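You operate a simulated robot arm through the tools that you are given. There is no shell and no other tool.

You run a simulated two-armed robot. Do the job below in one go: nothing can be reset, and whatever is moved stays where it is left.

## Task
Pick up the lobby carton with one hand, pass it to the other hand and put it on the upper shelf of the cable cabinet. Set down upright: lobby carton.

Only the result counts: the job must be done as asked and must still hold three seconds after the hand-in. Knocking over, shifting, dropping, spilling or breaking anything else fails it.

## Robot
Two 7-joint arms with two-finger parallel grippers on one trunk, on a base that moves. Base frame: it is fixed to the floor where the robot stands at the start and does not move with it; the origin is under the middle of the robot, x ahead of it, y to its left, z up. Readings come in m, degrees, newtons and seconds.
The left shoulder is at the start at [0.05, 0.165, 1.03], the right one opposite. With the tool pointing down near the work surface each hand reaches from about 0.24 to 0.7 m from the robot's upright axis, wherever it stands, measured 20 degrees to its own side. Places, roughly: upper shelf of the cable cabinet [-1.5, 0.8, 1.3]. Payload 3.91 kg a hand.
The tool frame of a hand sits at the grasp point between the pads (the TCP): z along the fingers, y along the line on which they close. The tips reach 0.03 m beyond it. The gripper opens to 0.11 m. The fingers are 0.02 m wide and 0.01 m thick; the gripper's body (0.048 by 0.112 m) begins 0.055 m behind the TCP.
Orientation is that of the tool frame in the base frame, as [roll, pitch, yaw] about the fixed x, y, z axes, in that order (R = Rz(yaw) Ry(pitch) Rx(roll)). With the fingers straight down and closing along the base's y, the tool's x points along the base's -x, its y along +y and its z along -z.

## Interface
- The arms move only by the tool step_arm. It takes "left_rows", "right_rows" or both (then of equal length, played together; a hand with none holds still); each is a list that holds one entry, the list of rows, each a list of 7 numbers: the shift along the tool's x, y, z in units of 50 mm (1.0 is 50 mm), then the turn, a rotation vector about the tool's x, y, z in units of 8 degrees (1.0 is 8 degrees), then the finger opening in cm, from 0 to 11. In form: [[[dx, dy, dz, wx, wy, wz, fingers], ...]]. A call has 1 to 20 rows; each row shifts and turns the commanded pose from where the row before left it, along the tool's axes as they then stand. A call with a number of a shift or a turn outside -1 to 1 is refused whole. Rows are played at 5 a second. More than 0.05 m and 8.6 degrees between two rows, or a gripper value outside its range, and nothing of the call is played. A pose out of reach is approached as far as the arm can. The call stops where the force on the tool passes 40 N (or 10 N more than at its start, if that is more) or the arm is blocked; 0.2 s more then pass. Each finger travels about 0.045 m/s and halts on what it meets, pressing with about 38 N; the grip force reading is that of the motor and also rises with nothing between the fingers. The clock runs only during rows and for 0.2 s after the last one: add rows that do not move to give the fingers time. The reply holds the time, the measured pose of the TCP, the force on the tool along the base axes, the opening and the grip force, in the units named above and with some noise, with the torque about the TCP (base axes, N m) and any sound that the robot's microphone picked up.
- Cameras (640 x 400 px; columns grow to the right, rows downward): "scene" is now at [0.1204, 0.0155, 1.2217]; the picture's right is [0.19, -0.98, 0.00], its down [-0.42, -0.08, -0.90] and it looks along [0.89, 0.17, -0.43] (base axes); focal length 248 px, centre (320, 200). "left" rides on the left gripper at [0.072, -0.017, -0.103] in its tool frame; the picture's right is [0.23, 0.97, 0.00], its down [-0.76, 0.18, -0.62] and it looks along [-0.61, 0.14, 0.78] (tool axes); focal length 222 px, centre (320, 200). "right" rides on the right gripper at [0.072, 0.017, -0.103] in its tool frame; the picture's right is [-0.23, 0.97, 0.00], its down [-0.76, -0.18, -0.62] and it looks along [-0.61, -0.14, 0.78] (tool axes); focal length 222 px, centre (320, 200). There is no depth. A picture from a camera that has moved, and an enlarged one, comes with that camera's place and axes in the base frame and with its lens. The place of the scene camera against the robot may be out by one fixed shift of up to 0.012 m in any direction.
- snapshot(camera): a new picture of that camera. The clock stands still meanwhile.
- raise_lower(by): slides the trunk up (or, below 0, down) by that many m; the arms and the scene camera ride with it, the base frame stays. It gives what a move gives, with no picture.
- roll_base(legs): drives the robot by 1 to 6 legs, each [ahead, left, turn to the left] in m, m and degrees, along the robot's own axes; the way and the turn of a leg run together, so that a leg with both is an arc; at most 1.5 m and 180 degrees a leg. The arms and the cameras ride along, it lands a little off, and it stops where it bumps. It gives what a move gives.
- head_to(pan, tilt): turns the head with the scene camera to pan (to the left, within 80 degrees either way) and tilt (down, from -29 to 69), counted from straight ahead of the robot. It gives what a move gives.
- close_up(camera, box): a new picture of the part [left, top, right, bottom] of that camera's present view, enlarged. The clock stands still meanwhile.
- close_job(): hands the job in; it is judged then, once.

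Places have to be worked out from the pictures, the camera data and where the tool is seen. Open the grippers and draw the arms clear of the work before you hand the job in, unless the task says otherwise.

The tools are called by a JSON object that holds its "fn" and its "kwargs". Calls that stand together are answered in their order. step_arm: Moves the arms, as the interface text tells. Its arguments: {"type":"object","properties":{"left_rows":{"type":"array","items":{"type":"array","items":{"type":"array","items":{"type":"number"}}}},"right_rows":{"type":"array","items":{"type":"array","items":{"type":"array","items":{"type":"number"}}}}},"required":[]} The other tools are called the same way: raise_lower (by) moves the trunk up or down; roll_base (legs) drives the base; head_to (pan, tilt) turns the head that bears the scene camera; snapshot (camera) takes a picture; close_up (camera, box) takes an enlarged picture of a part of a camera's view; close_job () hands the job in.

At the start:

```text
time_s: 0.0
left_tool_pos: [0.3644, 0.2019, 1.0636]
left_ee_rot: [180.0, 0.0, 180.0]
left_wrist_force: [1.1, 0.6, -0.6]
left_torque: [0.01, 0.01, -0.02]
left_width: 0.1097
left_grip_force: 0.0
right_tool_pos: [0.3318, -0.1179, 1.0781]
right_ee_rot: [179.9, 0.0, 180.0]
right_wrist_force: [-0.2, 0.2, -0.3]
right_torque: [0.03, 0.01, -0.02]
right_width: 0.1102
right_grip_force: 0.0
trunk travel left (down, up): [-0.25, 0.253]
robot x, y, heading: [-0.0015, 0.0004, 0.0]
head pan, tilt (commanded): [11.0, 25.6]
```

scene: 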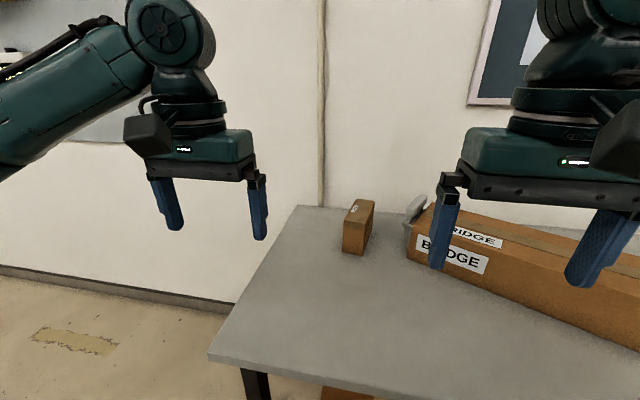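
right: 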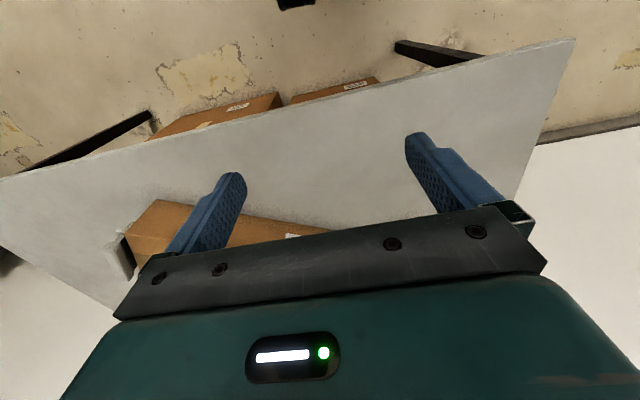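
left: 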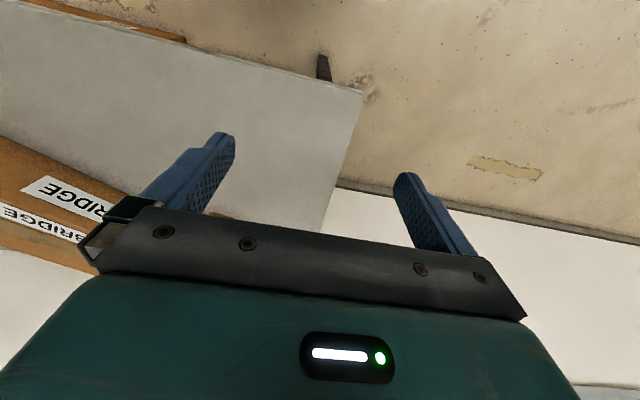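

I see a small carton on the table and a long box labelled "BRIDGE" beside it; I need to read labels to find the lobby carton. I take close-ups of the scene.

{"fn": "close_up", "kwargs": {"camera": "scene", "box": [300, 170, 460, 290]}}

{"fn": "close_up", "kwargs": {"camera": "scene", "box": [400, 180, 640, 340]}}

{"fn": "close_up", "kwargs": {"camera": "scene", "box": [200, 280, 420, 400]}}

```text
3.33 times, centred on (380, 230) of scene
camera zoom: at [0.1204, 0.0155, 1.2217], right [0.19, -0.98, 0.0], down [-0.42, -0.08, -0.9], along [0.89, 0.17, -0.43], focal length 826 px, centre (120, 100)
```

zoom: 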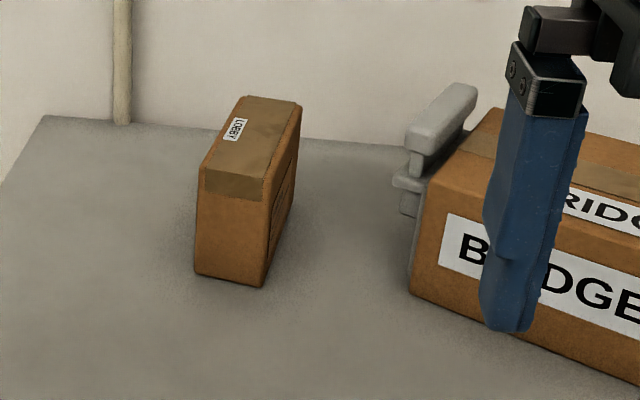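

```text
2.50 times, centred on (520, 260) of scene
camera zoom: at [0.1204, 0.0155, 1.2217], right [0.19, -0.98, 0.0], down [-0.42, -0.08, -0.9], along [0.89, 0.17, -0.43], focal length 619 px, centre (-180, 50)
```

zoom: 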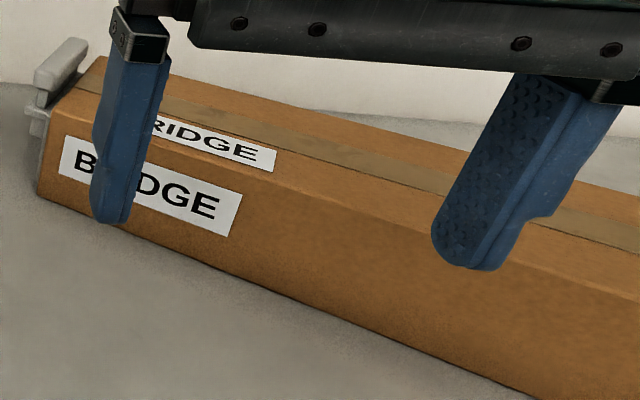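

```text
2.91 times, centred on (310, 340) of scene
camera zoom: at [0.1204, 0.0155, 1.2217], right [0.19, -0.98, 0.0], down [-0.42, -0.08, -0.9], along [0.89, 0.17, -0.43], focal length 720 px, centre (349, -207)
```

zoom: 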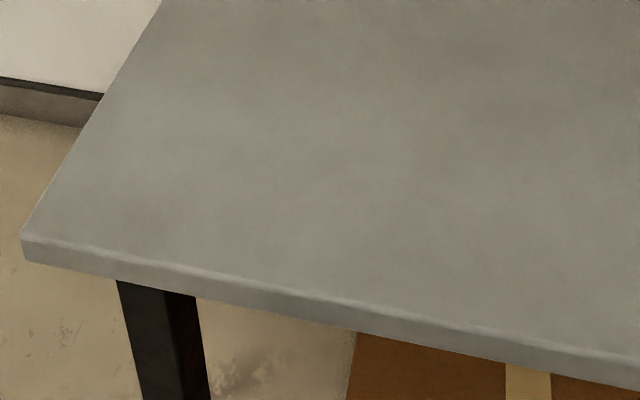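

The small carton carries the LOBBY label; from two cameras I work out the table top at z≈0.777, near-left corner at (0.363, 0.272), and the carton near (0.77, 0.02), about 0.058 wide, 0.135 long, 0.11 high. I look lower and to the sides to see what stands around the base.

{"fn": "head_to", "kwargs": {"pan": -10, "tilt": 55}}

{"fn": "snapshot", "kwargs": {"camera": "scene"}}

{"fn": "head_to", "kwargs": {"pan": 75, "tilt": 30}}

{"fn": "snapshot", "kwargs": {"camera": "scene"}}

{"fn": "head_to", "kwargs": {"pan": -70, "tilt": 35}}

{"fn": "snapshot", "kwargs": {"camera": "scene"}}

```text
time_s: 0.9
left_tool_pos: [0.366, 0.2018, 1.0639]
left_ee_rot: [-180.0, 0.0, -179.9]
left_wrist_force: [0.5, -0.2, 0.4]
left_torque: [0.0, 0.02, 0.0]
left_width: 0.1102
left_grip_force: 0.1
right_tool_pos: [0.3327, -0.1179, 1.0782]
right_ee_rot: [180.0, 0.1, 179.9]
right_wrist_force: [-0.3, 0.1, 0.3]
right_torque: [0.01, 0.0, 0.0]
right_width: 0.1099
right_grip_force: 0.0
trunk travel left (down, up): [-0.25, 0.253]
robot x, y, heading: [0.0, -0.0003, 0.0]
head pan, tilt (commanded): [-10.0, 55.0]
```

```text
taken
camera scene: at [0.1012, -0.0145, 1.1788], right [-0.17, -0.98, 0.0], down [-0.81, 0.14, -0.57], along [0.57, -0.1, -0.82], focal length 248 px, centre (320, 200)
```

scene: 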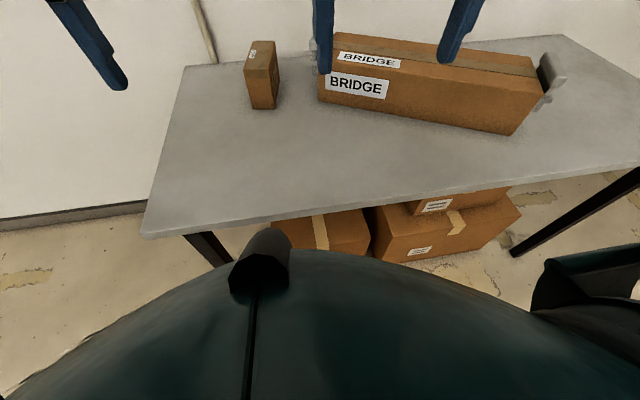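

```text
time_s: 2.5
left_tool_pos: [0.3651, 0.2023, 1.0635]
left_ee_rot: [-179.9, 0.0, -179.8]
left_wrist_force: [-0.7, -0.5, 0.2]
left_torque: [-0.01, 0.0, -0.01]
left_width: 0.11
left_grip_force: 0.1
right_tool_pos: [0.3328, -0.1174, 1.078]
right_ee_rot: [179.9, 0.0, -180.0]
right_wrist_force: [0.2, 0.3, 0.4]
right_torque: [0.01, -0.03, -0.02]
right_width: 0.11
right_grip_force: 0.0
trunk travel left (down, up): [-0.25, 0.253]
robot x, y, heading: [0.0013, 0.0014, -0.1]
head pan, tilt (commanded): [75.0, 30.0]
```

```text
taken
camera scene: at [0.0536, 0.0853, 1.2147], right [0.97, -0.26, 0.0], down [-0.13, -0.48, -0.87], along [0.22, 0.84, -0.5], focal length 248 px, centre (320, 200)
```

scene: 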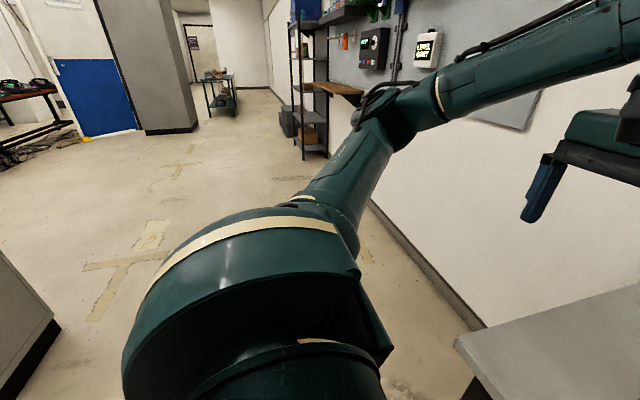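

```text
time_s: 4.8
left_tool_pos: [0.3638, 0.2022, 1.0646]
left_ee_rot: [180.0, 0.1, -179.8]
left_wrist_force: [0.4, -0.2, 0.5]
left_torque: [-0.04, 0.01, -0.02]
left_width: 0.1099
left_grip_force: 0.1
right_tool_pos: [0.3325, -0.1178, 1.0778]
right_ee_rot: [179.8, 0.0, -179.9]
right_wrist_force: [0.1, -1.1, 0.4]
right_torque: [0.02, -0.01, 0.02]
right_width: 0.1103
right_grip_force: 0.0
trunk travel left (down, up): [-0.25, 0.253]
robot x, y, heading: [-0.0009, 0.0016, -0.2]
head pan, tilt (commanded): [-70.0, 35.0]
```

```text
taken
camera scene: at [0.0603, -0.0847, 1.207], right [-0.94, -0.34, 0.0], down [-0.2, 0.54, -0.82], along [0.28, -0.77, -0.57], focal length 248 px, centre (320, 200)
```

scene: 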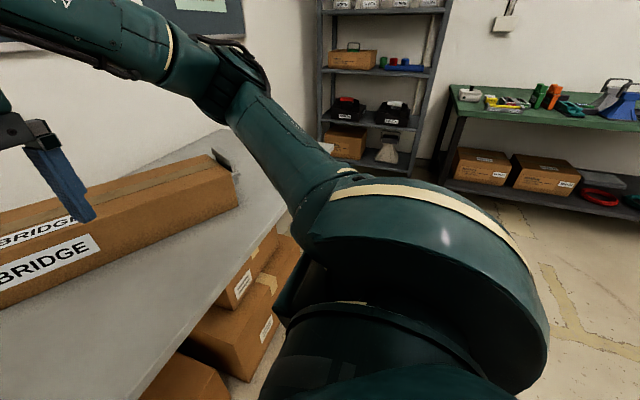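

The carton stands clear on the table with cardboard boxes underneath, and a gray cabinet edge shows behind-left near (-1.07, 1.2). I back away from the table a little and turn left to inspect the cabinet before picking.

{"fn": "roll_base", "kwargs": {"legs": [[-0.25, 0, 0], [0, 0, 120]]}}

{"fn": "head_to", "kwargs": {"pan": 25, "tilt": 10}}

{"fn": "snapshot", "kwargs": {"camera": "scene"}}

```text
time_s: 11.6
left_tool_pos: [-0.6026, 0.219, 1.0633]
left_ee_rot: [180.0, 0.0, -60.7]
left_wrist_force: [-0.8, 0.1, 0.0]
left_torque: [0.01, -0.02, -0.01]
left_width: 0.11
left_grip_force: 0.0
right_tool_pos: [-0.3065, 0.3473, 1.0769]
right_ee_rot: [179.8, 0.0, -60.8]
right_wrist_force: [-0.3, -1.0, -0.2]
right_torque: [0.01, 0.03, -0.04]
right_width: 0.1101
right_grip_force: 0.0
trunk travel left (down, up): [-0.25, 0.253]
robot x, y, heading: [-0.2476, -0.003, 119.4]
head pan, tilt (commanded): [-70.0, 35.0]
```

```text
time_s: 13.3
left_tool_pos: [-0.6028, 0.2179, 1.0639]
left_ee_rot: [180.0, 0.0, -60.7]
left_wrist_force: [0.5, -0.3, -0.8]
left_torque: [-0.01, -0.02, 0.0]
left_width: 0.1102
left_grip_force: 0.0
right_tool_pos: [-0.3061, 0.3467, 1.0782]
right_ee_rot: [179.9, 0.0, -60.9]
right_wrist_force: [-0.4, -0.5, 1.0]
right_torque: [0.0, -0.01, 0.01]
right_width: 0.11
right_grip_force: 0.1
trunk travel left (down, up): [-0.25, 0.253]
robot x, y, heading: [-0.2461, -0.0002, 119.2]
head pan, tilt (commanded): [25.0, 10.0]
```

```text
taken
camera scene: at [-0.337, 0.0775, 1.2471], right [0.58, 0.81, 0.0], down [0.14, -0.1, -0.98], along [-0.8, 0.58, -0.17], focal length 248 px, centre (320, 200)
```

scene: 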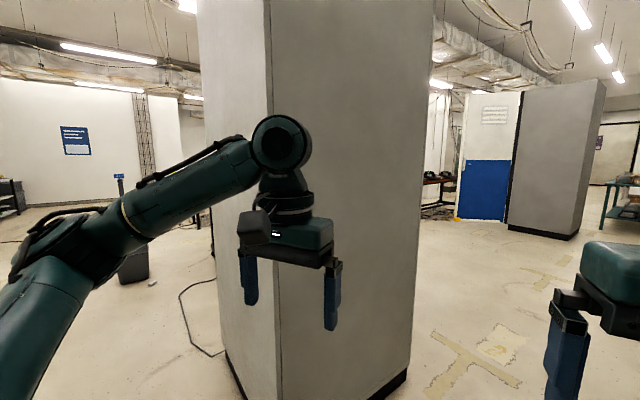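

The cabinet's +x face is plain, spanning about y 0.42–1.22 at x≈-1.09; the -y face is seen at a grazing angle. I enlarge it to see whether it is open there.

{"fn": "close_up", "kwargs": {"camera": "scene", "box": [180, 0, 340, 100]}}

{"fn": "close_up", "kwargs": {"camera": "scene", "box": [180, 230, 340, 400]}}

```text
4.00 times, centred on (260, 50) of scene
camera zoom: at [-0.337, 0.0775, 1.2471], right [0.58, 0.81, 0.0], down [0.14, -0.1, -0.98], along [-0.8, 0.58, -0.17], focal length 991 px, centre (560, 800)
```

zoom: 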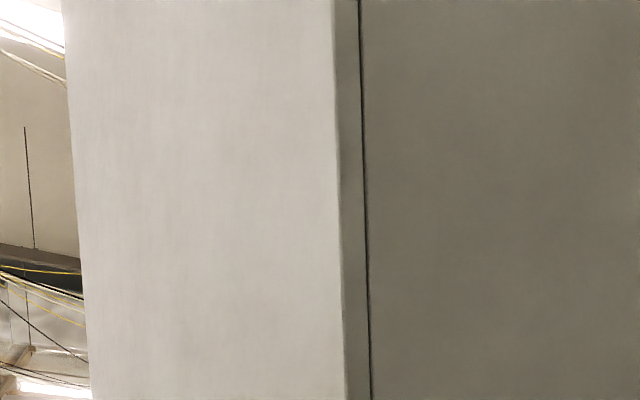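

```text
2.35 times, centred on (260, 315) of scene
camera zoom: at [-0.337, 0.0775, 1.2471], right [0.58, 0.81, 0.0], down [0.14, -0.1, -0.98], along [-0.8, 0.58, -0.17], focal length 583 px, centre (461, -71)
```

zoom: 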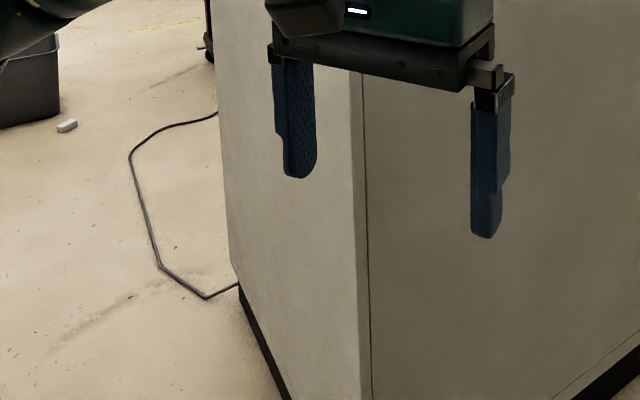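

The -y face looks like a smooth panel or door with a cable leaving its far lower corner. I pan the head to see the floor on that side before driving around to look.

{"fn": "head_to", "kwargs": {"pan": 75, "tilt": 20}}

{"fn": "snapshot", "kwargs": {"camera": "scene"}}

{"fn": "head_to", "kwargs": {"pan": -35, "tilt": 15}}

{"fn": "snapshot", "kwargs": {"camera": "scene"}}

```text
time_s: 14.5
left_tool_pos: [-0.6023, 0.219, 1.0632]
left_ee_rot: [180.0, 0.0, -60.7]
left_wrist_force: [0.0, -0.6, -0.4]
left_torque: [-0.01, -0.03, 0.0]
left_width: 0.1098
left_grip_force: 0.0
right_tool_pos: [-0.3058, 0.3457, 1.0781]
right_ee_rot: [180.0, 0.0, -60.9]
right_wrist_force: [-0.2, 0.2, 0.3]
right_torque: [-0.04, -0.01, -0.01]
right_width: 0.1102
right_grip_force: 0.0
trunk travel left (down, up): [-0.25, 0.253]
robot x, y, heading: [-0.2508, -0.0006, 119.2]
head pan, tilt (commanded): [75.0, 20.0]
```

```text
taken
camera scene: at [-0.3519, 0.0003, 1.2308], right [-0.25, 0.97, 0.0], down [0.33, 0.08, -0.94], along [-0.91, -0.23, -0.34], focal length 248 px, centre (320, 200)
```

scene: 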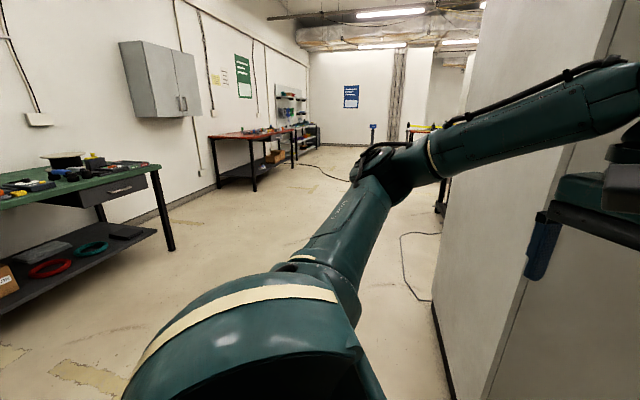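

```text
time_s: 16.4
left_tool_pos: [-0.6026, 0.2181, 1.0638]
left_ee_rot: [-179.9, 0.0, -60.7]
left_wrist_force: [0.0, 0.1, -0.7]
left_torque: [0.0, 0.01, -0.02]
left_width: 0.1103
left_grip_force: 0.1
right_tool_pos: [-0.3076, 0.347, 1.0777]
right_ee_rot: [179.9, 0.0, -60.7]
right_wrist_force: [0.5, -0.1, 0.9]
right_torque: [0.03, -0.02, -0.01]
right_width: 0.1099
right_grip_force: 0.1
trunk travel left (down, up): [-0.25, 0.253]
robot x, y, heading: [-0.2437, -0.0023, 119.3]
head pan, tilt (commanded): [-35.0, 15.0]
```

```text
taken
camera scene: at [-0.2523, 0.1161, 1.239], right [0.99, -0.1, 0.0], down [-0.03, -0.26, -0.97], along [0.1, 0.96, -0.26], focal length 248 px, centre (320, 200)
```

scene: 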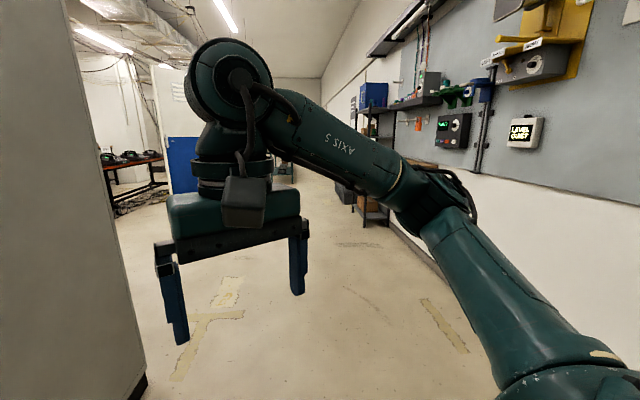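

The floor on the -y side is clear, with benches well beyond. I shift left and back a little so I can view the cabinet's -y face head on.

{"fn": "roll_base", "kwargs": {"legs": [[-0.2, 0.8, 0]]}}

{"fn": "head_to", "kwargs": {"pan": 0, "tilt": 0}}

{"fn": "snapshot", "kwargs": {"camera": "scene"}}

```text
time_s: 23.8
left_tool_pos: [-1.2072, -0.3461, 1.0634]
left_ee_rot: [179.9, 0.0, -60.8]
left_wrist_force: [-0.5, -0.3, 0.1]
left_torque: [0.0, -0.03, 0.03]
left_width: 0.1099
left_grip_force: 0.0
right_tool_pos: [-0.9122, -0.2183, 1.0776]
right_ee_rot: [179.9, -0.1, -60.8]
right_wrist_force: [-0.3, -0.2, -0.2]
right_torque: [0.03, 0.01, 0.01]
right_width: 0.1101
right_grip_force: 0.0
trunk travel left (down, up): [-0.25, 0.253]
robot x, y, heading: [-0.8517, -0.5685, 119.1]
head pan, tilt (commanded): [-35.0, 15.0]
```

```text
time_s: 24.8
left_tool_pos: [-1.2077, -0.3467, 1.0629]
left_ee_rot: [180.0, 0.0, -60.8]
left_wrist_force: [1.1, -0.2, 0.1]
left_torque: [0.0, -0.01, 0.0]
left_width: 0.1102
left_grip_force: 0.0
right_tool_pos: [-0.9115, -0.2191, 1.0772]
right_ee_rot: [179.9, 0.1, -60.9]
right_wrist_force: [-0.3, 0.5, -0.1]
right_torque: [0.02, 0.0, -0.01]
right_width: 0.1101
right_grip_force: 0.1
trunk travel left (down, up): [-0.25, 0.253]
robot x, y, heading: [-0.8493, -0.5674, 119.1]
head pan, tilt (commanded): [0.0, 0.0]
```

```text
taken
camera scene: at [-0.9107, -0.4645, 1.2631], right [0.87, 0.49, 0.0], down [0.0, 0.0, -1.0], along [-0.49, 0.87, 0.0], focal length 248 px, centre (320, 200)
```

scene: 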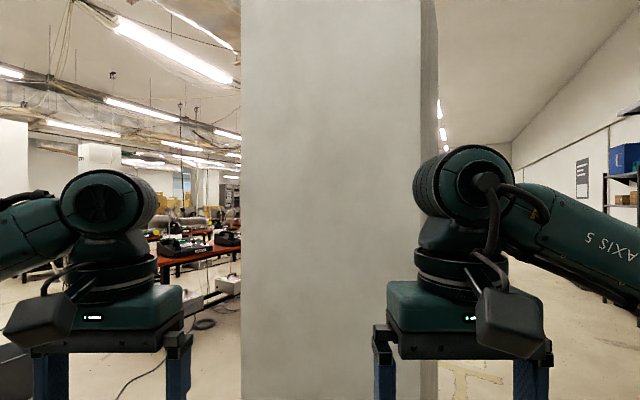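

The -y face looks like a blank panel. I check it enlarged for handles or seams.

{"fn": "close_up", "kwargs": {"camera": "scene", "box": [220, 150, 460, 300]}}

{"fn": "head_to", "kwargs": {"pan": 40, "tilt": 30}}

{"fn": "snapshot", "kwargs": {"camera": "scene"}}

```text
2.67 times, centred on (340, 225) of scene
camera zoom: at [-0.9107, -0.4645, 1.2631], right [0.87, 0.49, 0.0], down [0.0, 0.0, -1.0], along [-0.49, 0.87, 0.0], focal length 660 px, centre (267, 133)
```

zoom: 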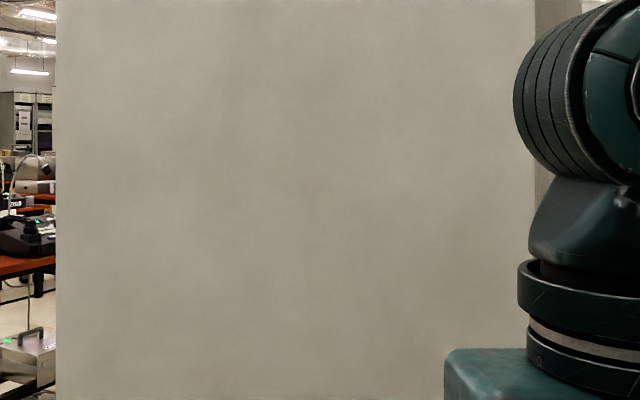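

```text
time_s: 25.9
left_tool_pos: [-1.207, -0.3476, 1.0643]
left_ee_rot: [179.9, 0.0, -60.8]
left_wrist_force: [-0.1, -0.1, -0.2]
left_torque: [0.0, 0.01, -0.01]
left_width: 0.1101
left_grip_force: 0.0
right_tool_pos: [-0.9112, -0.2196, 1.0781]
right_ee_rot: [179.9, 0.0, -60.9]
right_wrist_force: [0.6, -0.1, 0.0]
right_torque: [0.0, -0.02, 0.0]
right_width: 0.1101
right_grip_force: 0.0
trunk travel left (down, up): [-0.25, 0.253]
robot x, y, heading: [-0.8534, -0.5705, 119.1]
head pan, tilt (commanded): [40.0, 30.0]
```

```text
taken
camera scene: at [-0.9514, -0.5109, 1.2148], right [0.36, 0.93, 0.0], down [0.47, -0.18, -0.87], along [-0.81, 0.31, -0.5], focal length 248 px, centre (320, 200)
```

scene: 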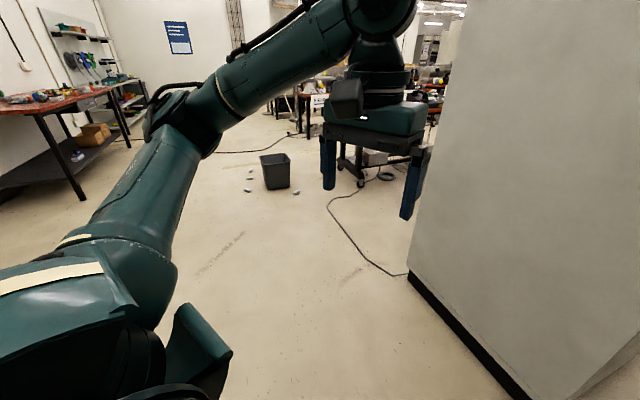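

Both faces seen so far are blank, so the opening must be on the +y or -x side. I drive back out and up the clear corridor between cabinet and wall to look at the +y face.

{"fn": "roll_base", "kwargs": {"legs": [[0.255, -0.714, 0], [0.874, -0.486, 0], [0.874, -0.486, 0], [0, 0, 100]]}}

{"fn": "head_to", "kwargs": {"pan": 0, "tilt": 10}}

{"fn": "snapshot", "kwargs": {"camera": "scene"}}

```text
time_s: 46.2
left_tool_pos: [-0.4588, 1.5758, 1.0626]
left_ee_rot: [-179.9, 0.0, 37.9]
left_wrist_force: [0.2, -0.7, -0.4]
left_torque: [0.0, 0.02, 0.0]
left_width: 0.11
left_grip_force: 0.1
right_tool_pos: [-0.6294, 1.849, 1.0773]
right_ee_rot: [179.9, 0.0, 37.8]
right_wrist_force: [0.1, 0.8, -0.1]
right_torque: [0.01, 0.02, 0.02]
right_width: 0.1102
right_grip_force: 0.1
trunk travel left (down, up): [-0.25, 0.253]
robot x, y, heading: [-0.294, 1.9586, -142.1]
head pan, tilt (commanded): [40.0, 30.0]
```

```text
time_s: 47.3
left_tool_pos: [-0.4603, 1.5757, 1.0637]
left_ee_rot: [180.0, 0.0, 38.0]
left_wrist_force: [0.5, 0.4, -0.3]
left_torque: [-0.02, -0.02, 0.02]
left_width: 0.1101
left_grip_force: 0.1
right_tool_pos: [-0.6298, 1.8498, 1.0783]
right_ee_rot: [180.0, 0.0, 37.8]
right_wrist_force: [-0.8, -0.4, -0.5]
right_torque: [0.02, 0.0, 0.01]
right_width: 0.1098
right_grip_force: 0.1
trunk travel left (down, up): [-0.25, 0.253]
robot x, y, heading: [-0.2977, 1.9546, -142.3]
head pan, tilt (commanded): [0.0, 10.0]
```

```text
taken
camera scene: at [-0.3909, 1.8821, 1.2471], right [-0.61, 0.79, 0.0], down [0.14, 0.11, -0.98], along [-0.78, -0.6, -0.17], focal length 248 px, centre (320, 200)
```

scene: 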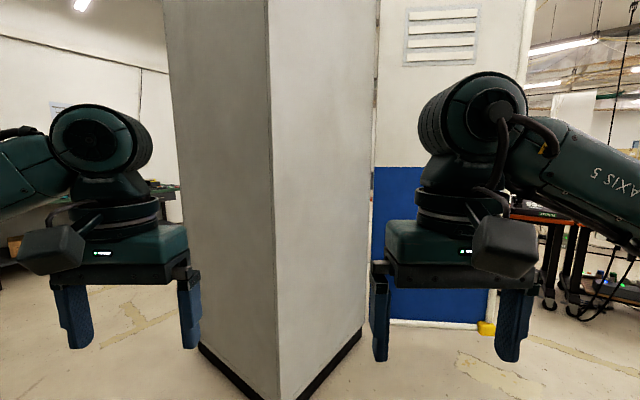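

The +y face is blank too, but a white/blue vented door stands open from the cabinet's far (-x) corner, so the opening faces -x. I drive back and around the -y side to look into it.

{"fn": "roll_base", "kwargs": {"legs": [[0, 0, -37.7], [0.05, 1.2, 0], [0, 1.2, 0], [0.9, 0, 0], [0.95, 0, 0], [0, 0, -90]]}}

{"fn": "head_to", "kwargs": {"pan": -35, "tilt": 5}}

{"fn": "snapshot", "kwargs": {"camera": "scene"}}

```text
time_s: 83.0
left_tool_pos: [-2.3802, -0.0785, 1.0627]
left_ee_rot: [-180.0, 0.0, -90.6]
left_wrist_force: [-0.4, -0.1, -0.6]
left_torque: [-0.03, -0.04, -0.01]
left_width: 0.1099
left_grip_force: 0.0
right_tool_pos: [-2.0601, -0.1154, 1.0781]
right_ee_rot: [179.9, 0.0, -90.7]
right_wrist_force: [0.3, 0.4, 1.1]
right_torque: [-0.01, 0.0, 0.04]
right_width: 0.11
right_grip_force: 0.1
trunk travel left (down, up): [-0.25, 0.253]
robot x, y, heading: [-2.1832, -0.4445, 89.3]
head pan, tilt (commanded): [0.0, 10.0]
```

```text
time_s: 84.0
left_tool_pos: [-2.3805, -0.0791, 1.0622]
left_ee_rot: [-180.0, 0.1, -90.6]
left_wrist_force: [0.5, 0.2, -1.2]
left_torque: [-0.03, -0.02, 0.02]
left_width: 0.1098
left_grip_force: 0.0
right_tool_pos: [-2.0605, -0.1152, 1.0783]
right_ee_rot: [180.0, 0.0, -90.7]
right_wrist_force: [-0.3, -0.1, 0.8]
right_torque: [-0.04, 0.02, -0.01]
right_width: 0.1098
right_grip_force: 0.0
trunk travel left (down, up): [-0.25, 0.253]
robot x, y, heading: [-2.1804, -0.4476, 89.5]
head pan, tilt (commanded): [-35.0, 5.0]
```

```text
taken
camera scene: at [-2.1281, -0.3433, 1.2552], right [0.81, -0.58, 0.0], down [-0.05, -0.07, -1.0], along [0.58, 0.81, -0.09], focal length 248 px, centre (320, 200)
```

scene: 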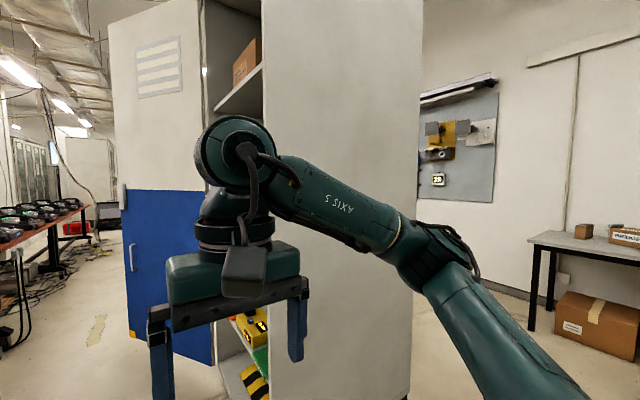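

The cabinet opening faces -x with shelves inside. I shift further to -x to look into it.

{"fn": "roll_base", "kwargs": {"legs": [[0, 0.6, 0]]}}

{"fn": "head_to", "kwargs": {"pan": -50, "tilt": 5}}

{"fn": "snapshot", "kwargs": {"camera": "scene"}}

{"fn": "head_to", "kwargs": {"pan": -35, "tilt": 45}}

{"fn": "snapshot", "kwargs": {"camera": "scene"}}

```text
time_s: 89.7
left_tool_pos: [-2.9746, -0.068, 1.0637]
left_ee_rot: [-180.0, 0.0, -90.9]
left_wrist_force: [0.1, 0.5, -0.2]
left_torque: [-0.01, -0.01, 0.02]
left_width: 0.1101
left_grip_force: 0.0
right_tool_pos: [-2.6562, -0.1069, 1.0785]
right_ee_rot: [180.0, -0.1, -91.1]
right_wrist_force: [-0.3, 1.1, -0.1]
right_torque: [-0.01, -0.01, -0.01]
right_width: 0.1102
right_grip_force: 0.0
trunk travel left (down, up): [-0.25, 0.253]
robot x, y, heading: [-2.7777, -0.4362, 89.1]
head pan, tilt (commanded): [-35.0, 5.0]
```

```text
time_s: 90.5
left_tool_pos: [-2.9758, -0.0696, 1.062]
left_ee_rot: [-180.0, -0.1, -90.9]
left_wrist_force: [-0.8, -0.7, -0.5]
left_torque: [0.04, 0.0, -0.01]
left_width: 0.1102
left_grip_force: 0.0
right_tool_pos: [-2.6558, -0.1061, 1.0776]
right_ee_rot: [180.0, 0.0, -91.1]
right_wrist_force: [0.1, -0.4, -0.5]
right_torque: [-0.04, -0.02, 0.0]
right_width: 0.1099
right_grip_force: 0.1
trunk travel left (down, up): [-0.25, 0.253]
robot x, y, heading: [-2.7802, -0.4399, 89.0]
head pan, tilt (commanded): [-50.0, 5.0]
```

```text
taken
camera scene: at [-2.7065, -0.3516, 1.2552], right [0.63, -0.78, 0.0], down [-0.07, -0.05, -1.0], along [0.77, 0.63, -0.09], focal length 248 px, centre (320, 200)
```

scene: 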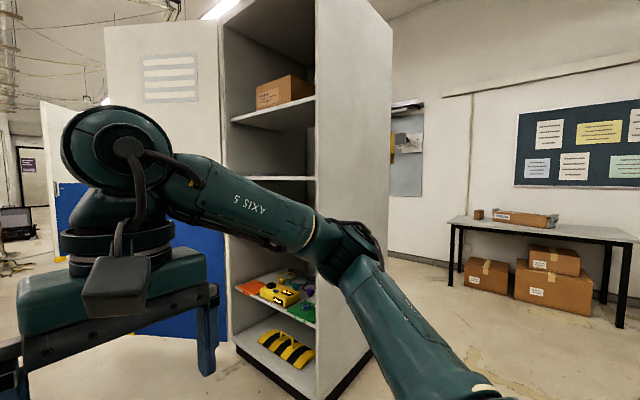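

```text
time_s: 91.6
left_tool_pos: [-2.9748, -0.0697, 1.063]
left_ee_rot: [-180.0, 0.0, -90.9]
left_wrist_force: [-0.2, -0.4, -0.3]
left_torque: [-0.02, 0.01, 0.0]
left_width: 0.1099
left_grip_force: 0.1
right_tool_pos: [-2.6558, -0.1072, 1.0783]
right_ee_rot: [179.9, -0.1, -91.1]
right_wrist_force: [0.4, -0.8, -0.5]
right_torque: [0.03, 0.03, 0.01]
right_width: 0.1102
right_grip_force: 0.1
trunk travel left (down, up): [-0.25, 0.253]
robot x, y, heading: [-2.7784, -0.4362, 88.9]
head pan, tilt (commanded): [-35.0, 45.0]
```

```text
taken
camera scene: at [-2.73, -0.3437, 1.1922], right [0.81, -0.59, 0.0], down [-0.42, -0.57, -0.71], along [0.42, 0.57, -0.71], focal length 248 px, centre (320, 200)
```

scene: 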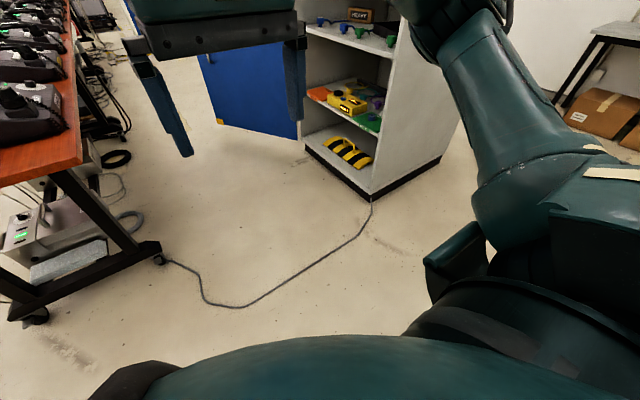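

Shelf fronts come out at z≈1.62 (with a carton) and z≈1.26 (the "upper shelf" at 1.3 listed), seen edge-on here. I raise the trunk to look down onto the 1.26 shelf.

{"fn": "raise_lower", "kwargs": {"by": 0.25}}

{"fn": "head_to", "kwargs": {"pan": -45, "tilt": 12}}

{"fn": "snapshot", "kwargs": {"camera": "scene"}}

```text
time_s: 94.2
left_tool_pos: [-2.9751, -0.0678, 1.3124]
left_ee_rot: [179.9, -0.1, -91.0]
left_wrist_force: [-0.4, 0.0, -0.3]
left_torque: [0.03, 0.04, -0.02]
left_width: 0.1101
left_grip_force: 0.1
right_tool_pos: [-2.6545, -0.1071, 1.3286]
right_ee_rot: [179.9, 0.0, -91.0]
right_wrist_force: [0.1, 0.3, -1.1]
right_torque: [0.0, 0.0, 0.0]
right_width: 0.1099
right_grip_force: 0.1
trunk travel left (down, up): [-0.5, 0.003]
robot x, y, heading: [-2.781, -0.4379, 89.0]
head pan, tilt (commanded): [-35.0, 45.0]
```

```text
time_s: 95.1
left_tool_pos: [-2.9767, -0.0691, 1.3123]
left_ee_rot: [179.9, 0.0, -90.8]
left_wrist_force: [-0.5, 0.0, 0.5]
left_torque: [0.0, -0.06, 0.01]
left_width: 0.1102
left_grip_force: 0.1
right_tool_pos: [-2.6551, -0.106, 1.328]
right_ee_rot: [179.9, -0.1, -91.1]
right_wrist_force: [0.0, -0.4, -0.4]
right_torque: [-0.03, 0.02, -0.01]
right_width: 0.1103
right_grip_force: 0.1
trunk travel left (down, up): [-0.5, 0.003]
robot x, y, heading: [-2.7804, -0.4379, 89.0]
head pan, tilt (commanded): [-45.0, 12.0]
```

```text
taken
camera scene: at [-2.7108, -0.3447, 1.4938], right [0.69, -0.72, 0.0], down [-0.15, -0.14, -0.98], along [0.7, 0.68, -0.21], focal length 248 px, centre (320, 200)
```

scene: 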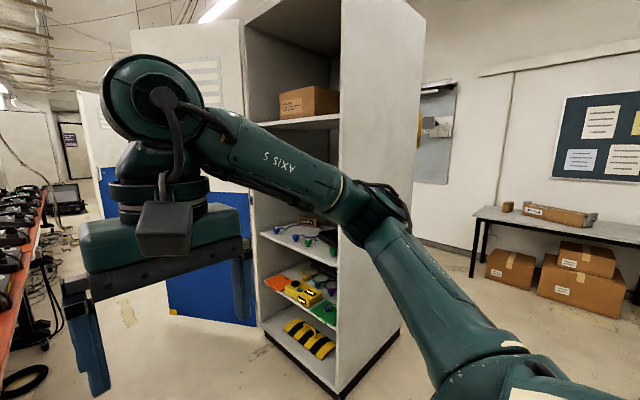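

The right arm blocks the shelf, so I turn the base to face the cabinet between the hands.

{"fn": "roll_base", "kwargs": {"legs": [[0, 0, -47]]}}

{"fn": "head_to", "kwargs": {"pan": 5, "tilt": 10}}

{"fn": "snapshot", "kwargs": {"camera": "scene"}}

```text
time_s: 97.7
left_tool_pos: [-2.6438, -0.0423, 1.3135]
left_ee_rot: [-179.9, 0.1, -137.8]
left_wrist_force: [0.8, -1.0, 0.1]
left_torque: [0.0, -0.02, 0.0]
left_width: 0.1098
left_grip_force: 0.1
right_tool_pos: [-2.4536, -0.3013, 1.3266]
right_ee_rot: [179.9, 0.0, -138.0]
right_wrist_force: [0.4, 0.3, 0.1]
right_torque: [0.01, 0.01, 0.0]
right_width: 0.1098
right_grip_force: 0.1
trunk travel left (down, up): [-0.5, 0.003]
robot x, y, heading: [-2.7792, -0.4352, 42.3]
head pan, tilt (commanded): [-45.0, 12.0]
```

```text
time_s: 98.9
left_tool_pos: [-2.6441, -0.0422, 1.3128]
left_ee_rot: [180.0, 0.0, -137.8]
left_wrist_force: [-0.5, -0.7, 0.8]
left_torque: [-0.02, 0.02, 0.08]
left_width: 0.1102
left_grip_force: 0.1
right_tool_pos: [-2.4527, -0.302, 1.3275]
right_ee_rot: [179.9, 0.0, -137.9]
right_wrist_force: [0.5, -0.3, 0.2]
right_torque: [-0.01, 0.0, -0.03]
right_width: 0.11
right_grip_force: 0.1
trunk travel left (down, up): [-0.5, 0.003]
robot x, y, heading: [-2.7844, -0.4356, 42.1]
head pan, tilt (commanded): [5.0, 10.0]
```

```text
taken
camera scene: at [-2.6933, -0.3511, 1.4971], right [0.73, -0.68, 0.0], down [-0.12, -0.13, -0.98], along [0.67, 0.72, -0.17], focal length 248 px, centre (320, 200)
```

scene: 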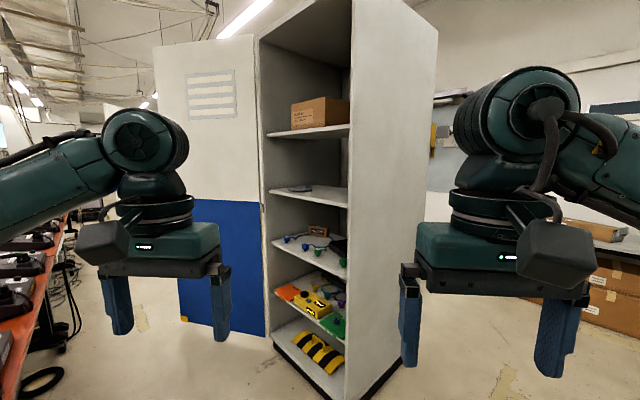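

{"fn": "close_up", "kwargs": {"camera": "scene", "box": [245, 80, 405, 280]}}

{"fn": "close_up", "kwargs": {"camera": "scene", "box": [255, 160, 360, 220]}}

```text
2.00 times, centred on (325, 180) of scene
camera zoom: at [-2.6933, -0.3511, 1.4971], right [0.73, -0.68, 0.0], down [-0.12, -0.13, -0.98], along [0.67, 0.72, -0.17], focal length 495 px, centre (310, 240)
```

zoom: 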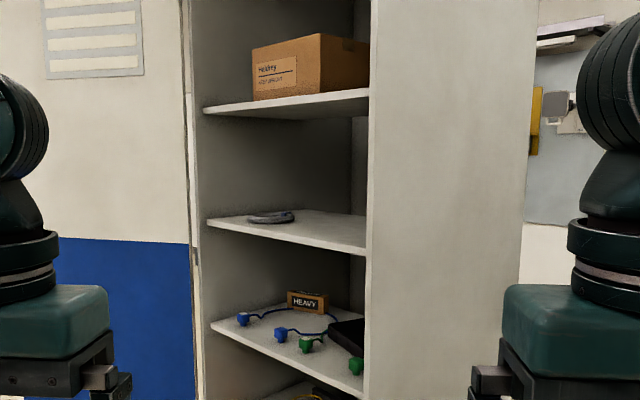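

```text
6.10 times, centred on (308, 190) of scene
camera zoom: at [-2.6933, -0.3511, 1.4971], right [0.73, -0.68, 0.0], down [-0.12, -0.13, -0.98], along [0.67, 0.72, -0.17], focal length 1509 px, centre (396, 261)
```

zoom: 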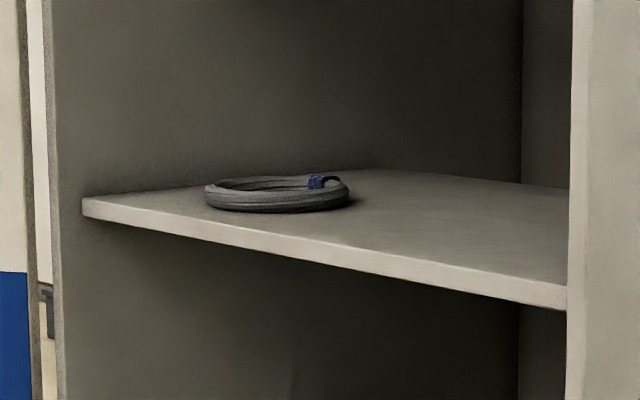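

The z≈1.27 shelf has a cable coil at its far-left (around (-1.68, 0.93)); its right half near y≈0.6 is free with 0.34 m headroom. While in free space I test whether the left hand can pitch its fingers forward (about 30° below horizontal), as I want for the placing hand.

{"fn": "step_arm", "kwargs": {"left_rows": [[[0, 0, 0, 0, -1, 0, 11], [0, 0, 0, 0, -1, 0, 11], [0, 0, 0, 0, -1, 0, 11], [0, 0, 0, 0, -1, 0, 11], [0, 0, 0, 0, -1, 0, 11], [0, 0, 0, 0, -1, 0, 11], [0, 0, 0, 0, -1, 0, 11], [0, 0, 0, 0, -0.5, 0, 11], [0, 0, 0, 0, 0, 0, 11]]]}}

```text
time_s: 100.9
left_tool_pos: [-2.6263, -0.0313, 1.3328]
left_ee_rot: [-180.0, 60.1, -137.8]
left_wrist_force: [-0.1, 0.1, -0.6]
left_torque: [-0.01, 0.0, -0.01]
left_width: 0.1099
left_grip_force: 0.1
left hand out of reach, approached as far as the arm can: row 7, 8
right_tool_pos: [-2.4542, -0.3015, 1.3274]
right_ee_rot: [179.9, 0.0, -138.0]
right_wrist_force: [0.2, -0.8, 0.1]
right_torque: [-0.01, -0.02, -0.01]
right_width: 0.1099
right_grip_force: 0.0
trunk travel left (down, up): [-0.5, 0.003]
robot x, y, heading: [-2.7834, -0.4343, 41.9]
head pan, tilt (commanded): [5.0, 10.0]
```

That pitch works but was near the inner limit, so I extend the left hand straight ahead to find how far it reaches at shelf height.

{"fn": "step_arm", "kwargs": {"left_rows": [[[-0.5, 0, 0.866, 0, 0, 0, 11], [-0.5, 0, 0.866, 0, 0, 0, 11], [-0.5, 0, 0.866, 0, 0, 0, 11], [-0.5, 0, 0.866, 0, 0, 0, 11], [-0.5, 0, 0.866, 0, 0, 0, 11], [-0.5, 0, 0.866, 0, 0, 0, 11], [-0.5, 0, 0.866, 0, 0, 0, 11], [-0.5, 0, 0.866, 0, 0, 0, 11], [-0.5, 0, 0.866, 0, 0, 0, 11], [-0.5, 0, 0.866, 0, 0, 0, 11], [0, 0, 0, 0, 0, 0, 11]]]}}

{"fn": "snapshot", "kwargs": {"camera": "left"}}

{"fn": "snapshot", "kwargs": {"camera": "scene"}}

```text
time_s: 103.3
left_tool_pos: [-2.3128, 0.249, 1.3171]
left_ee_rot: [180.0, 59.9, -137.8]
left_wrist_force: [0.9, 0.0, -0.1]
left_torque: [-0.02, -0.02, 0.0]
left_width: 0.1102
left_grip_force: 0.0
left hand out of reach, approached as far as the arm can: row 9, 10
right_tool_pos: [-2.4535, -0.302, 1.3277]
right_ee_rot: [179.9, 0.0, -137.9]
right_wrist_force: [-0.6, 0.2, 0.2]
right_torque: [-0.01, -0.01, 0.04]
right_width: 0.11
right_grip_force: 0.1
trunk travel left (down, up): [-0.5, 0.003]
robot x, y, heading: [-2.7805, -0.438, 42.1]
head pan, tilt (commanded): [5.0, 10.0]
```

```text
taken
camera left: at [-2.3955, 0.1518, 1.3056], right [-0.74, 0.65, -0.2], down [-0.24, 0.02, 0.97], along [0.63, 0.76, 0.14], focal length 222 px, centre (320, 200)
```

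left: 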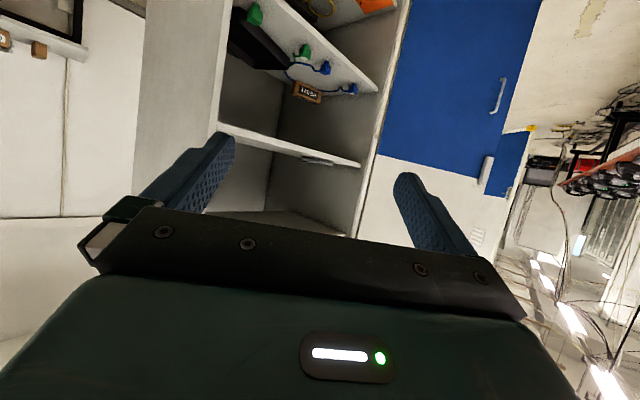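

```text
taken
camera scene: at [-2.6934, -0.3508, 1.4971], right [0.73, -0.68, 0.0], down [-0.12, -0.13, -0.98], along [0.67, 0.72, -0.17], focal length 248 px, centre (320, 200)
```

scene: 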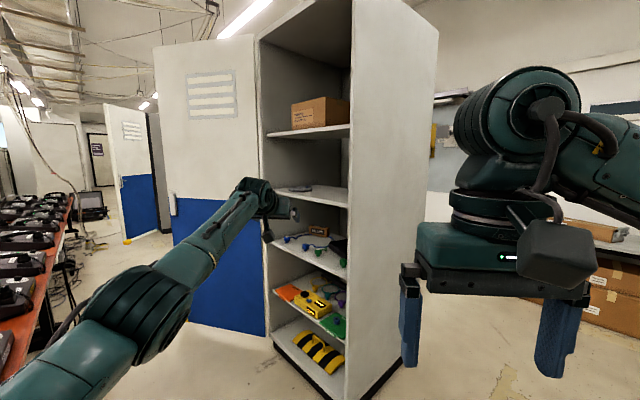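

Reach at that pitch is about 0.8 m ahead of the axis at shelf height, enough. I enlarge the left wrist view to measure the shelf more exactly.

{"fn": "close_up", "kwargs": {"camera": "left", "box": [200, 90, 380, 240]}}

```text
2.67 times, centred on (290, 165) of left
camera zoom: at [-2.3955, 0.1518, 1.3056], right [-0.74, 0.65, -0.2], down [-0.24, 0.02, 0.97], along [0.63, 0.76, 0.14], focal length 592 px, centre (400, 293)
```

zoom: 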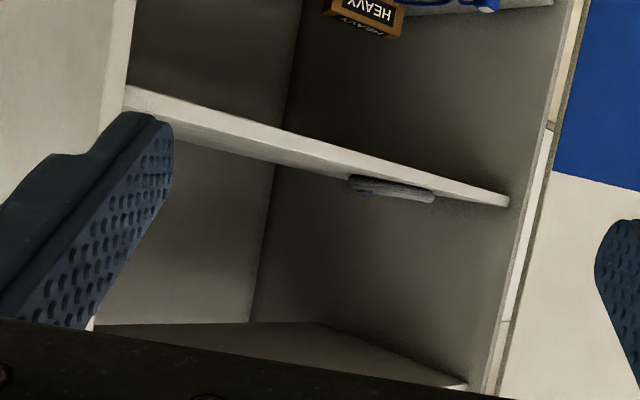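

The wrist camera puts the shelf top at z≈1.263. Now I bring the left hand back and tip the right hand back toward the robot so its camera can show the base footprint.

{"fn": "step_arm", "kwargs": {"left_rows": [[[0.5, 0, -0.866, 0, 0, 0, 11], [0.5, 0, -0.866, 0, 0, 0, 11], [0.5, 0, -0.866, 0, 0, 0, 11], [0.5, 0, -0.866, 0, 0, 0, 11], [0.5, 0, -0.866, 0, 0, 0, 11], [0.5, 0, -0.866, 0, 0, 0, 11], [0.5, 0, -0.866, 0, 0, 0, 11], [0.5, 0, -0.866, 0, 0, 0, 11], [0, 0, 0, 0, 1, 0, 11], [0, 0, 0, 0, 1, 0, 11], [0, 0, 0, 0, 1, 0, 11], [0, 0, 0, 0, 1, 0, 11], [0, 0, 0, 0, 1, 0, 11], [0, 0, 0, 0, 1, 0, 11], [0, 0, 0, 0, 1, 0, 11], [0, 0, 0, 0, 0.5, 0, 11]]], "right_rows": [[[-1, 0, 0, 0, 0, 0, 11], [-1, 0, 0, 0, 0, 0, 11], [-1, 0, 0, 0, 0, 0, 11], [-1, 0, 0, 0, 0, 0, 11], [0, 0, 0, 0, 1, 0, 11], [0, 0, 0, 0, 1, 0, 11], [0, 0, 0, 0, 1, 0, 11], [0, 0, 0, 0, 1, 0, 11], [0, 0, 0, 0, 1, 0, 11], [0, 0, 0, 0, 1, 0, 11], [0, 0, 0, 0, 1, 0, 11], [0, 0, 0, 0, 1, 0, 11], [0, 0, 0, 0, 0, 0, 11], [0, 0, 0, 0, 0, 0, 11], [0, 0, 0, 0, 0, 0, 11], [0, 0, 0, 0, 0, 0, 11]]]}}

{"fn": "snapshot", "kwargs": {"camera": "right"}}

```text
time_s: 106.7
left_tool_pos: [-2.6111, -0.0184, 1.3183]
left_ee_rot: [-179.8, -0.1, -137.8]
left_wrist_force: [-0.2, -0.3, 0.5]
left_torque: [0.02, -0.02, 0.01]
left_width: 0.1102
left_grip_force: 0.0
right_tool_pos: [-2.4306, -0.2682, 1.2376]
right_ee_rot: [179.8, -59.9, -137.8]
right_wrist_force: [0.0, -0.5, 0.9]
right_torque: [0.0, 0.02, 0.01]
right_width: 0.1102
right_grip_force: 0.0
right hand out of reach, approached as far as the arm can: row 7, 8, 9, 10, 11, 12
trunk travel left (down, up): [-0.5, 0.003]
robot x, y, heading: [-2.7777, -0.437, 42.1]
head pan, tilt (commanded): [5.0, 10.0]
```

```text
taken
camera right: at [-2.4029, -0.2221, 1.3509], right [-0.57, 0.8, -0.19], down [0.8, 0.49, -0.35], along [-0.18, -0.35, -0.92], focal length 222 px, centre (320, 200)
```

right: 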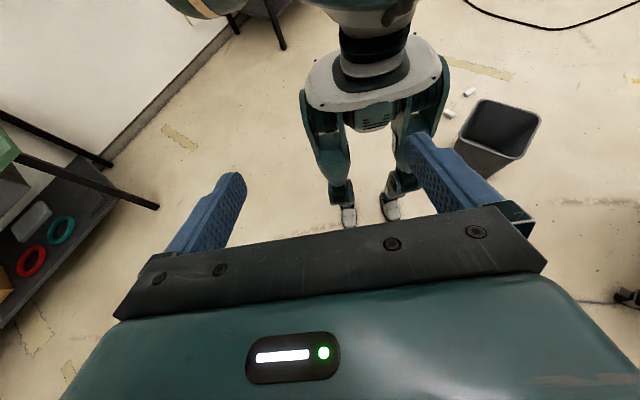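

The robot stands on slim legs (feet only ~0.06 m ahead of its axis), so it can go a little closer to the table. I bring the right hand back upright and drive back in front of the table.

{"fn": "step_arm", "kwargs": {"right_rows": [[[0, 0, 0, 0, -1, 0, 11], [0, 0, 0, 0, -1, 0, 11], [0, 0, 0, 0, -1, 0, 11], [0, 0, 0, 0, -1, 0, 11], [0, 0, 0, 0, -1, 0, 11], [0, 0, 0, 0, -1, 0, 11], [0, 0, 0, 0, -1, 0, 11], [0, 0, 0, 0, -0.5, 0, 11]]]}}

{"fn": "roll_base", "kwargs": {"legs": [[0, 0, -42.1], [1.2, 0, 0], [1.2, 0, 0], [0, 0.6, 0]]}}

{"fn": "raise_lower", "kwargs": {"by": -0.2}}

{"fn": "head_to", "kwargs": {"pan": -10, "tilt": 25}}

{"fn": "snapshot", "kwargs": {"camera": "scene"}}

```text
time_s: 108.5
left_tool_pos: [-2.6107, -0.0184, 1.3188]
left_ee_rot: [179.9, 0.1, -137.7]
left_wrist_force: [0.4, -0.7, -0.2]
left_torque: [0.02, 0.0, 0.0]
left_width: 0.1098
left_grip_force: 0.1
right_tool_pos: [-2.4312, -0.2683, 1.237]
right_ee_rot: [179.8, 0.1, -138.1]
right_wrist_force: [-0.3, 0.2, -0.2]
right_torque: [0.01, 0.01, 0.01]
right_width: 0.1098
right_grip_force: 0.0
trunk travel left (down, up): [-0.5, 0.003]
robot x, y, heading: [-2.7789, -0.4349, 41.9]
head pan, tilt (commanded): [5.0, 10.0]
```

```text
time_s: 127.7
left_tool_pos: [0.0264, 0.4342, 1.3176]
left_ee_rot: [180.0, -0.1, -177.3]
left_wrist_force: [-1.0, -1.4, -0.4]
left_torque: [0.01, 0.02, 0.01]
left_width: 0.1101
left_grip_force: 0.1
right_tool_pos: [0.0055, 0.125, 1.2372]
right_ee_rot: [179.9, 0.0, -177.5]
right_wrist_force: [-0.1, 0.4, 0.0]
right_torque: [0.01, 0.04, 0.0]
right_width: 0.1103
right_grip_force: 0.0
trunk travel left (down, up): [-0.5, 0.003]
robot x, y, heading: [-0.3706, 0.2185, 2.6]
head pan, tilt (commanded): [5.0, 10.0]
```

```text
time_s: 129.8
left_tool_pos: [0.0258, 0.4339, 1.1176]
left_ee_rot: [-180.0, 0.0, -177.4]
left_wrist_force: [0.5, 0.5, 0.3]
left_torque: [-0.01, 0.01, 0.0]
left_width: 0.1101
left_grip_force: 0.2
right_tool_pos: [0.006, 0.1265, 1.0382]
right_ee_rot: [179.8, -0.1, -177.6]
right_wrist_force: [-0.8, 0.1, 0.1]
right_torque: [-0.01, 0.0, 0.01]
right_width: 0.1098
right_grip_force: 0.0
trunk travel left (down, up): [-0.3, 0.203]
robot x, y, heading: [-0.3713, 0.2168, 2.4]
head pan, tilt (commanded): [5.0, 10.0]
```

```text
time_s: 130.6
left_tool_pos: [0.0255, 0.4321, 1.1183]
left_ee_rot: [-180.0, 0.0, -177.4]
left_wrist_force: [0.5, -0.6, 0.7]
left_torque: [0.0, -0.04, -0.03]
left_width: 0.1102
left_grip_force: 0.0
right_tool_pos: [0.0049, 0.1261, 1.0395]
right_ee_rot: [179.8, 0.0, -177.6]
right_wrist_force: [-0.4, 0.2, 0.1]
right_torque: [0.03, -0.01, 0.05]
right_width: 0.1102
right_grip_force: 0.0
trunk travel left (down, up): [-0.3, 0.203]
robot x, y, heading: [-0.3735, 0.2164, 2.9]
head pan, tilt (commanded): [-10.0, 25.0]
```

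```text
taken
camera scene: at [-0.2486, 0.2051, 1.2728], right [-0.13, -0.99, 0.0], down [-0.42, 0.06, -0.91], along [0.9, -0.12, -0.42], focal length 248 px, centre (320, 200)
```

scene: 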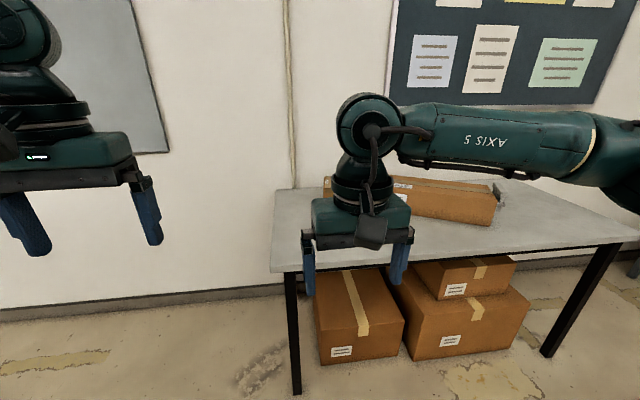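

The carton is hidden behind the right hand from here. I square up and drive ahead to about x=0.05, keeping the hands well above everything on the table.

{"fn": "roll_base", "kwargs": {"legs": [[0, 0, -2.8], [0.4, -0.02, 0]]}}

{"fn": "head_to", "kwargs": {"pan": 15, "tilt": 30}}

{"fn": "snapshot", "kwargs": {"camera": "scene"}}

{"fn": "snapshot", "kwargs": {"camera": "right"}}

```text
time_s: 133.5
left_tool_pos: [0.4319, 0.3929, 1.1181]
left_ee_rot: [180.0, 0.1, 179.9]
left_wrist_force: [-0.1, 0.4, -0.4]
left_torque: [-0.02, 0.02, 0.01]
left_width: 0.1102
left_grip_force: 0.1
right_tool_pos: [0.3954, 0.0878, 1.0371]
right_ee_rot: [179.8, -0.1, 179.8]
right_wrist_force: [0.6, -0.3, -0.3]
right_torque: [-0.01, 0.04, 0.01]
right_width: 0.1098
right_grip_force: 0.0
trunk travel left (down, up): [-0.3, 0.203]
robot x, y, heading: [0.024, 0.1962, -0.3]
head pan, tilt (commanded): [-10.0, 25.0]
```

```text
time_s: 134.4
left_tool_pos: [0.4314, 0.3936, 1.118]
left_ee_rot: [-179.9, -0.1, 179.8]
left_wrist_force: [-0.3, -0.1, 0.9]
left_torque: [0.03, 0.0, -0.04]
left_width: 0.1099
left_grip_force: 0.1
right_tool_pos: [0.3959, 0.0875, 1.0386]
right_ee_rot: [180.0, -0.1, 179.7]
right_wrist_force: [0.4, 0.4, 0.1]
right_torque: [0.0, 0.01, -0.03]
right_width: 0.1102
right_grip_force: 0.2
trunk travel left (down, up): [-0.3, 0.203]
robot x, y, heading: [0.027, 0.2007, -0.4]
head pan, tilt (commanded): [15.0, 30.0]
```

```text
taken
camera scene: at [0.1426, 0.2173, 1.2648], right [0.25, -0.97, 0.0], down [-0.48, -0.13, -0.87], along [0.84, 0.22, -0.5], focal length 248 px, centre (320, 200)
```

scene: 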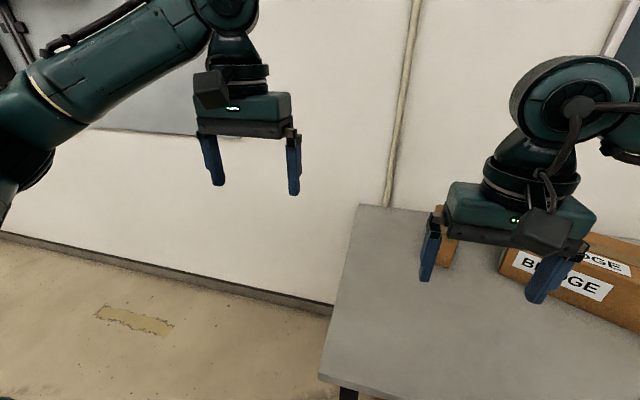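

```text
taken
camera right: at [0.3231, 0.1024, 1.1402], right [0.23, 0.97, 0.0], down [0.76, -0.18, 0.62], along [0.61, -0.14, -0.78], focal length 222 px, centre (320, 200)
```

right: 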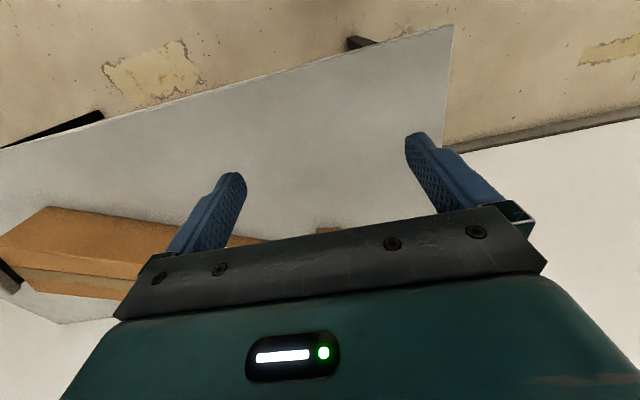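

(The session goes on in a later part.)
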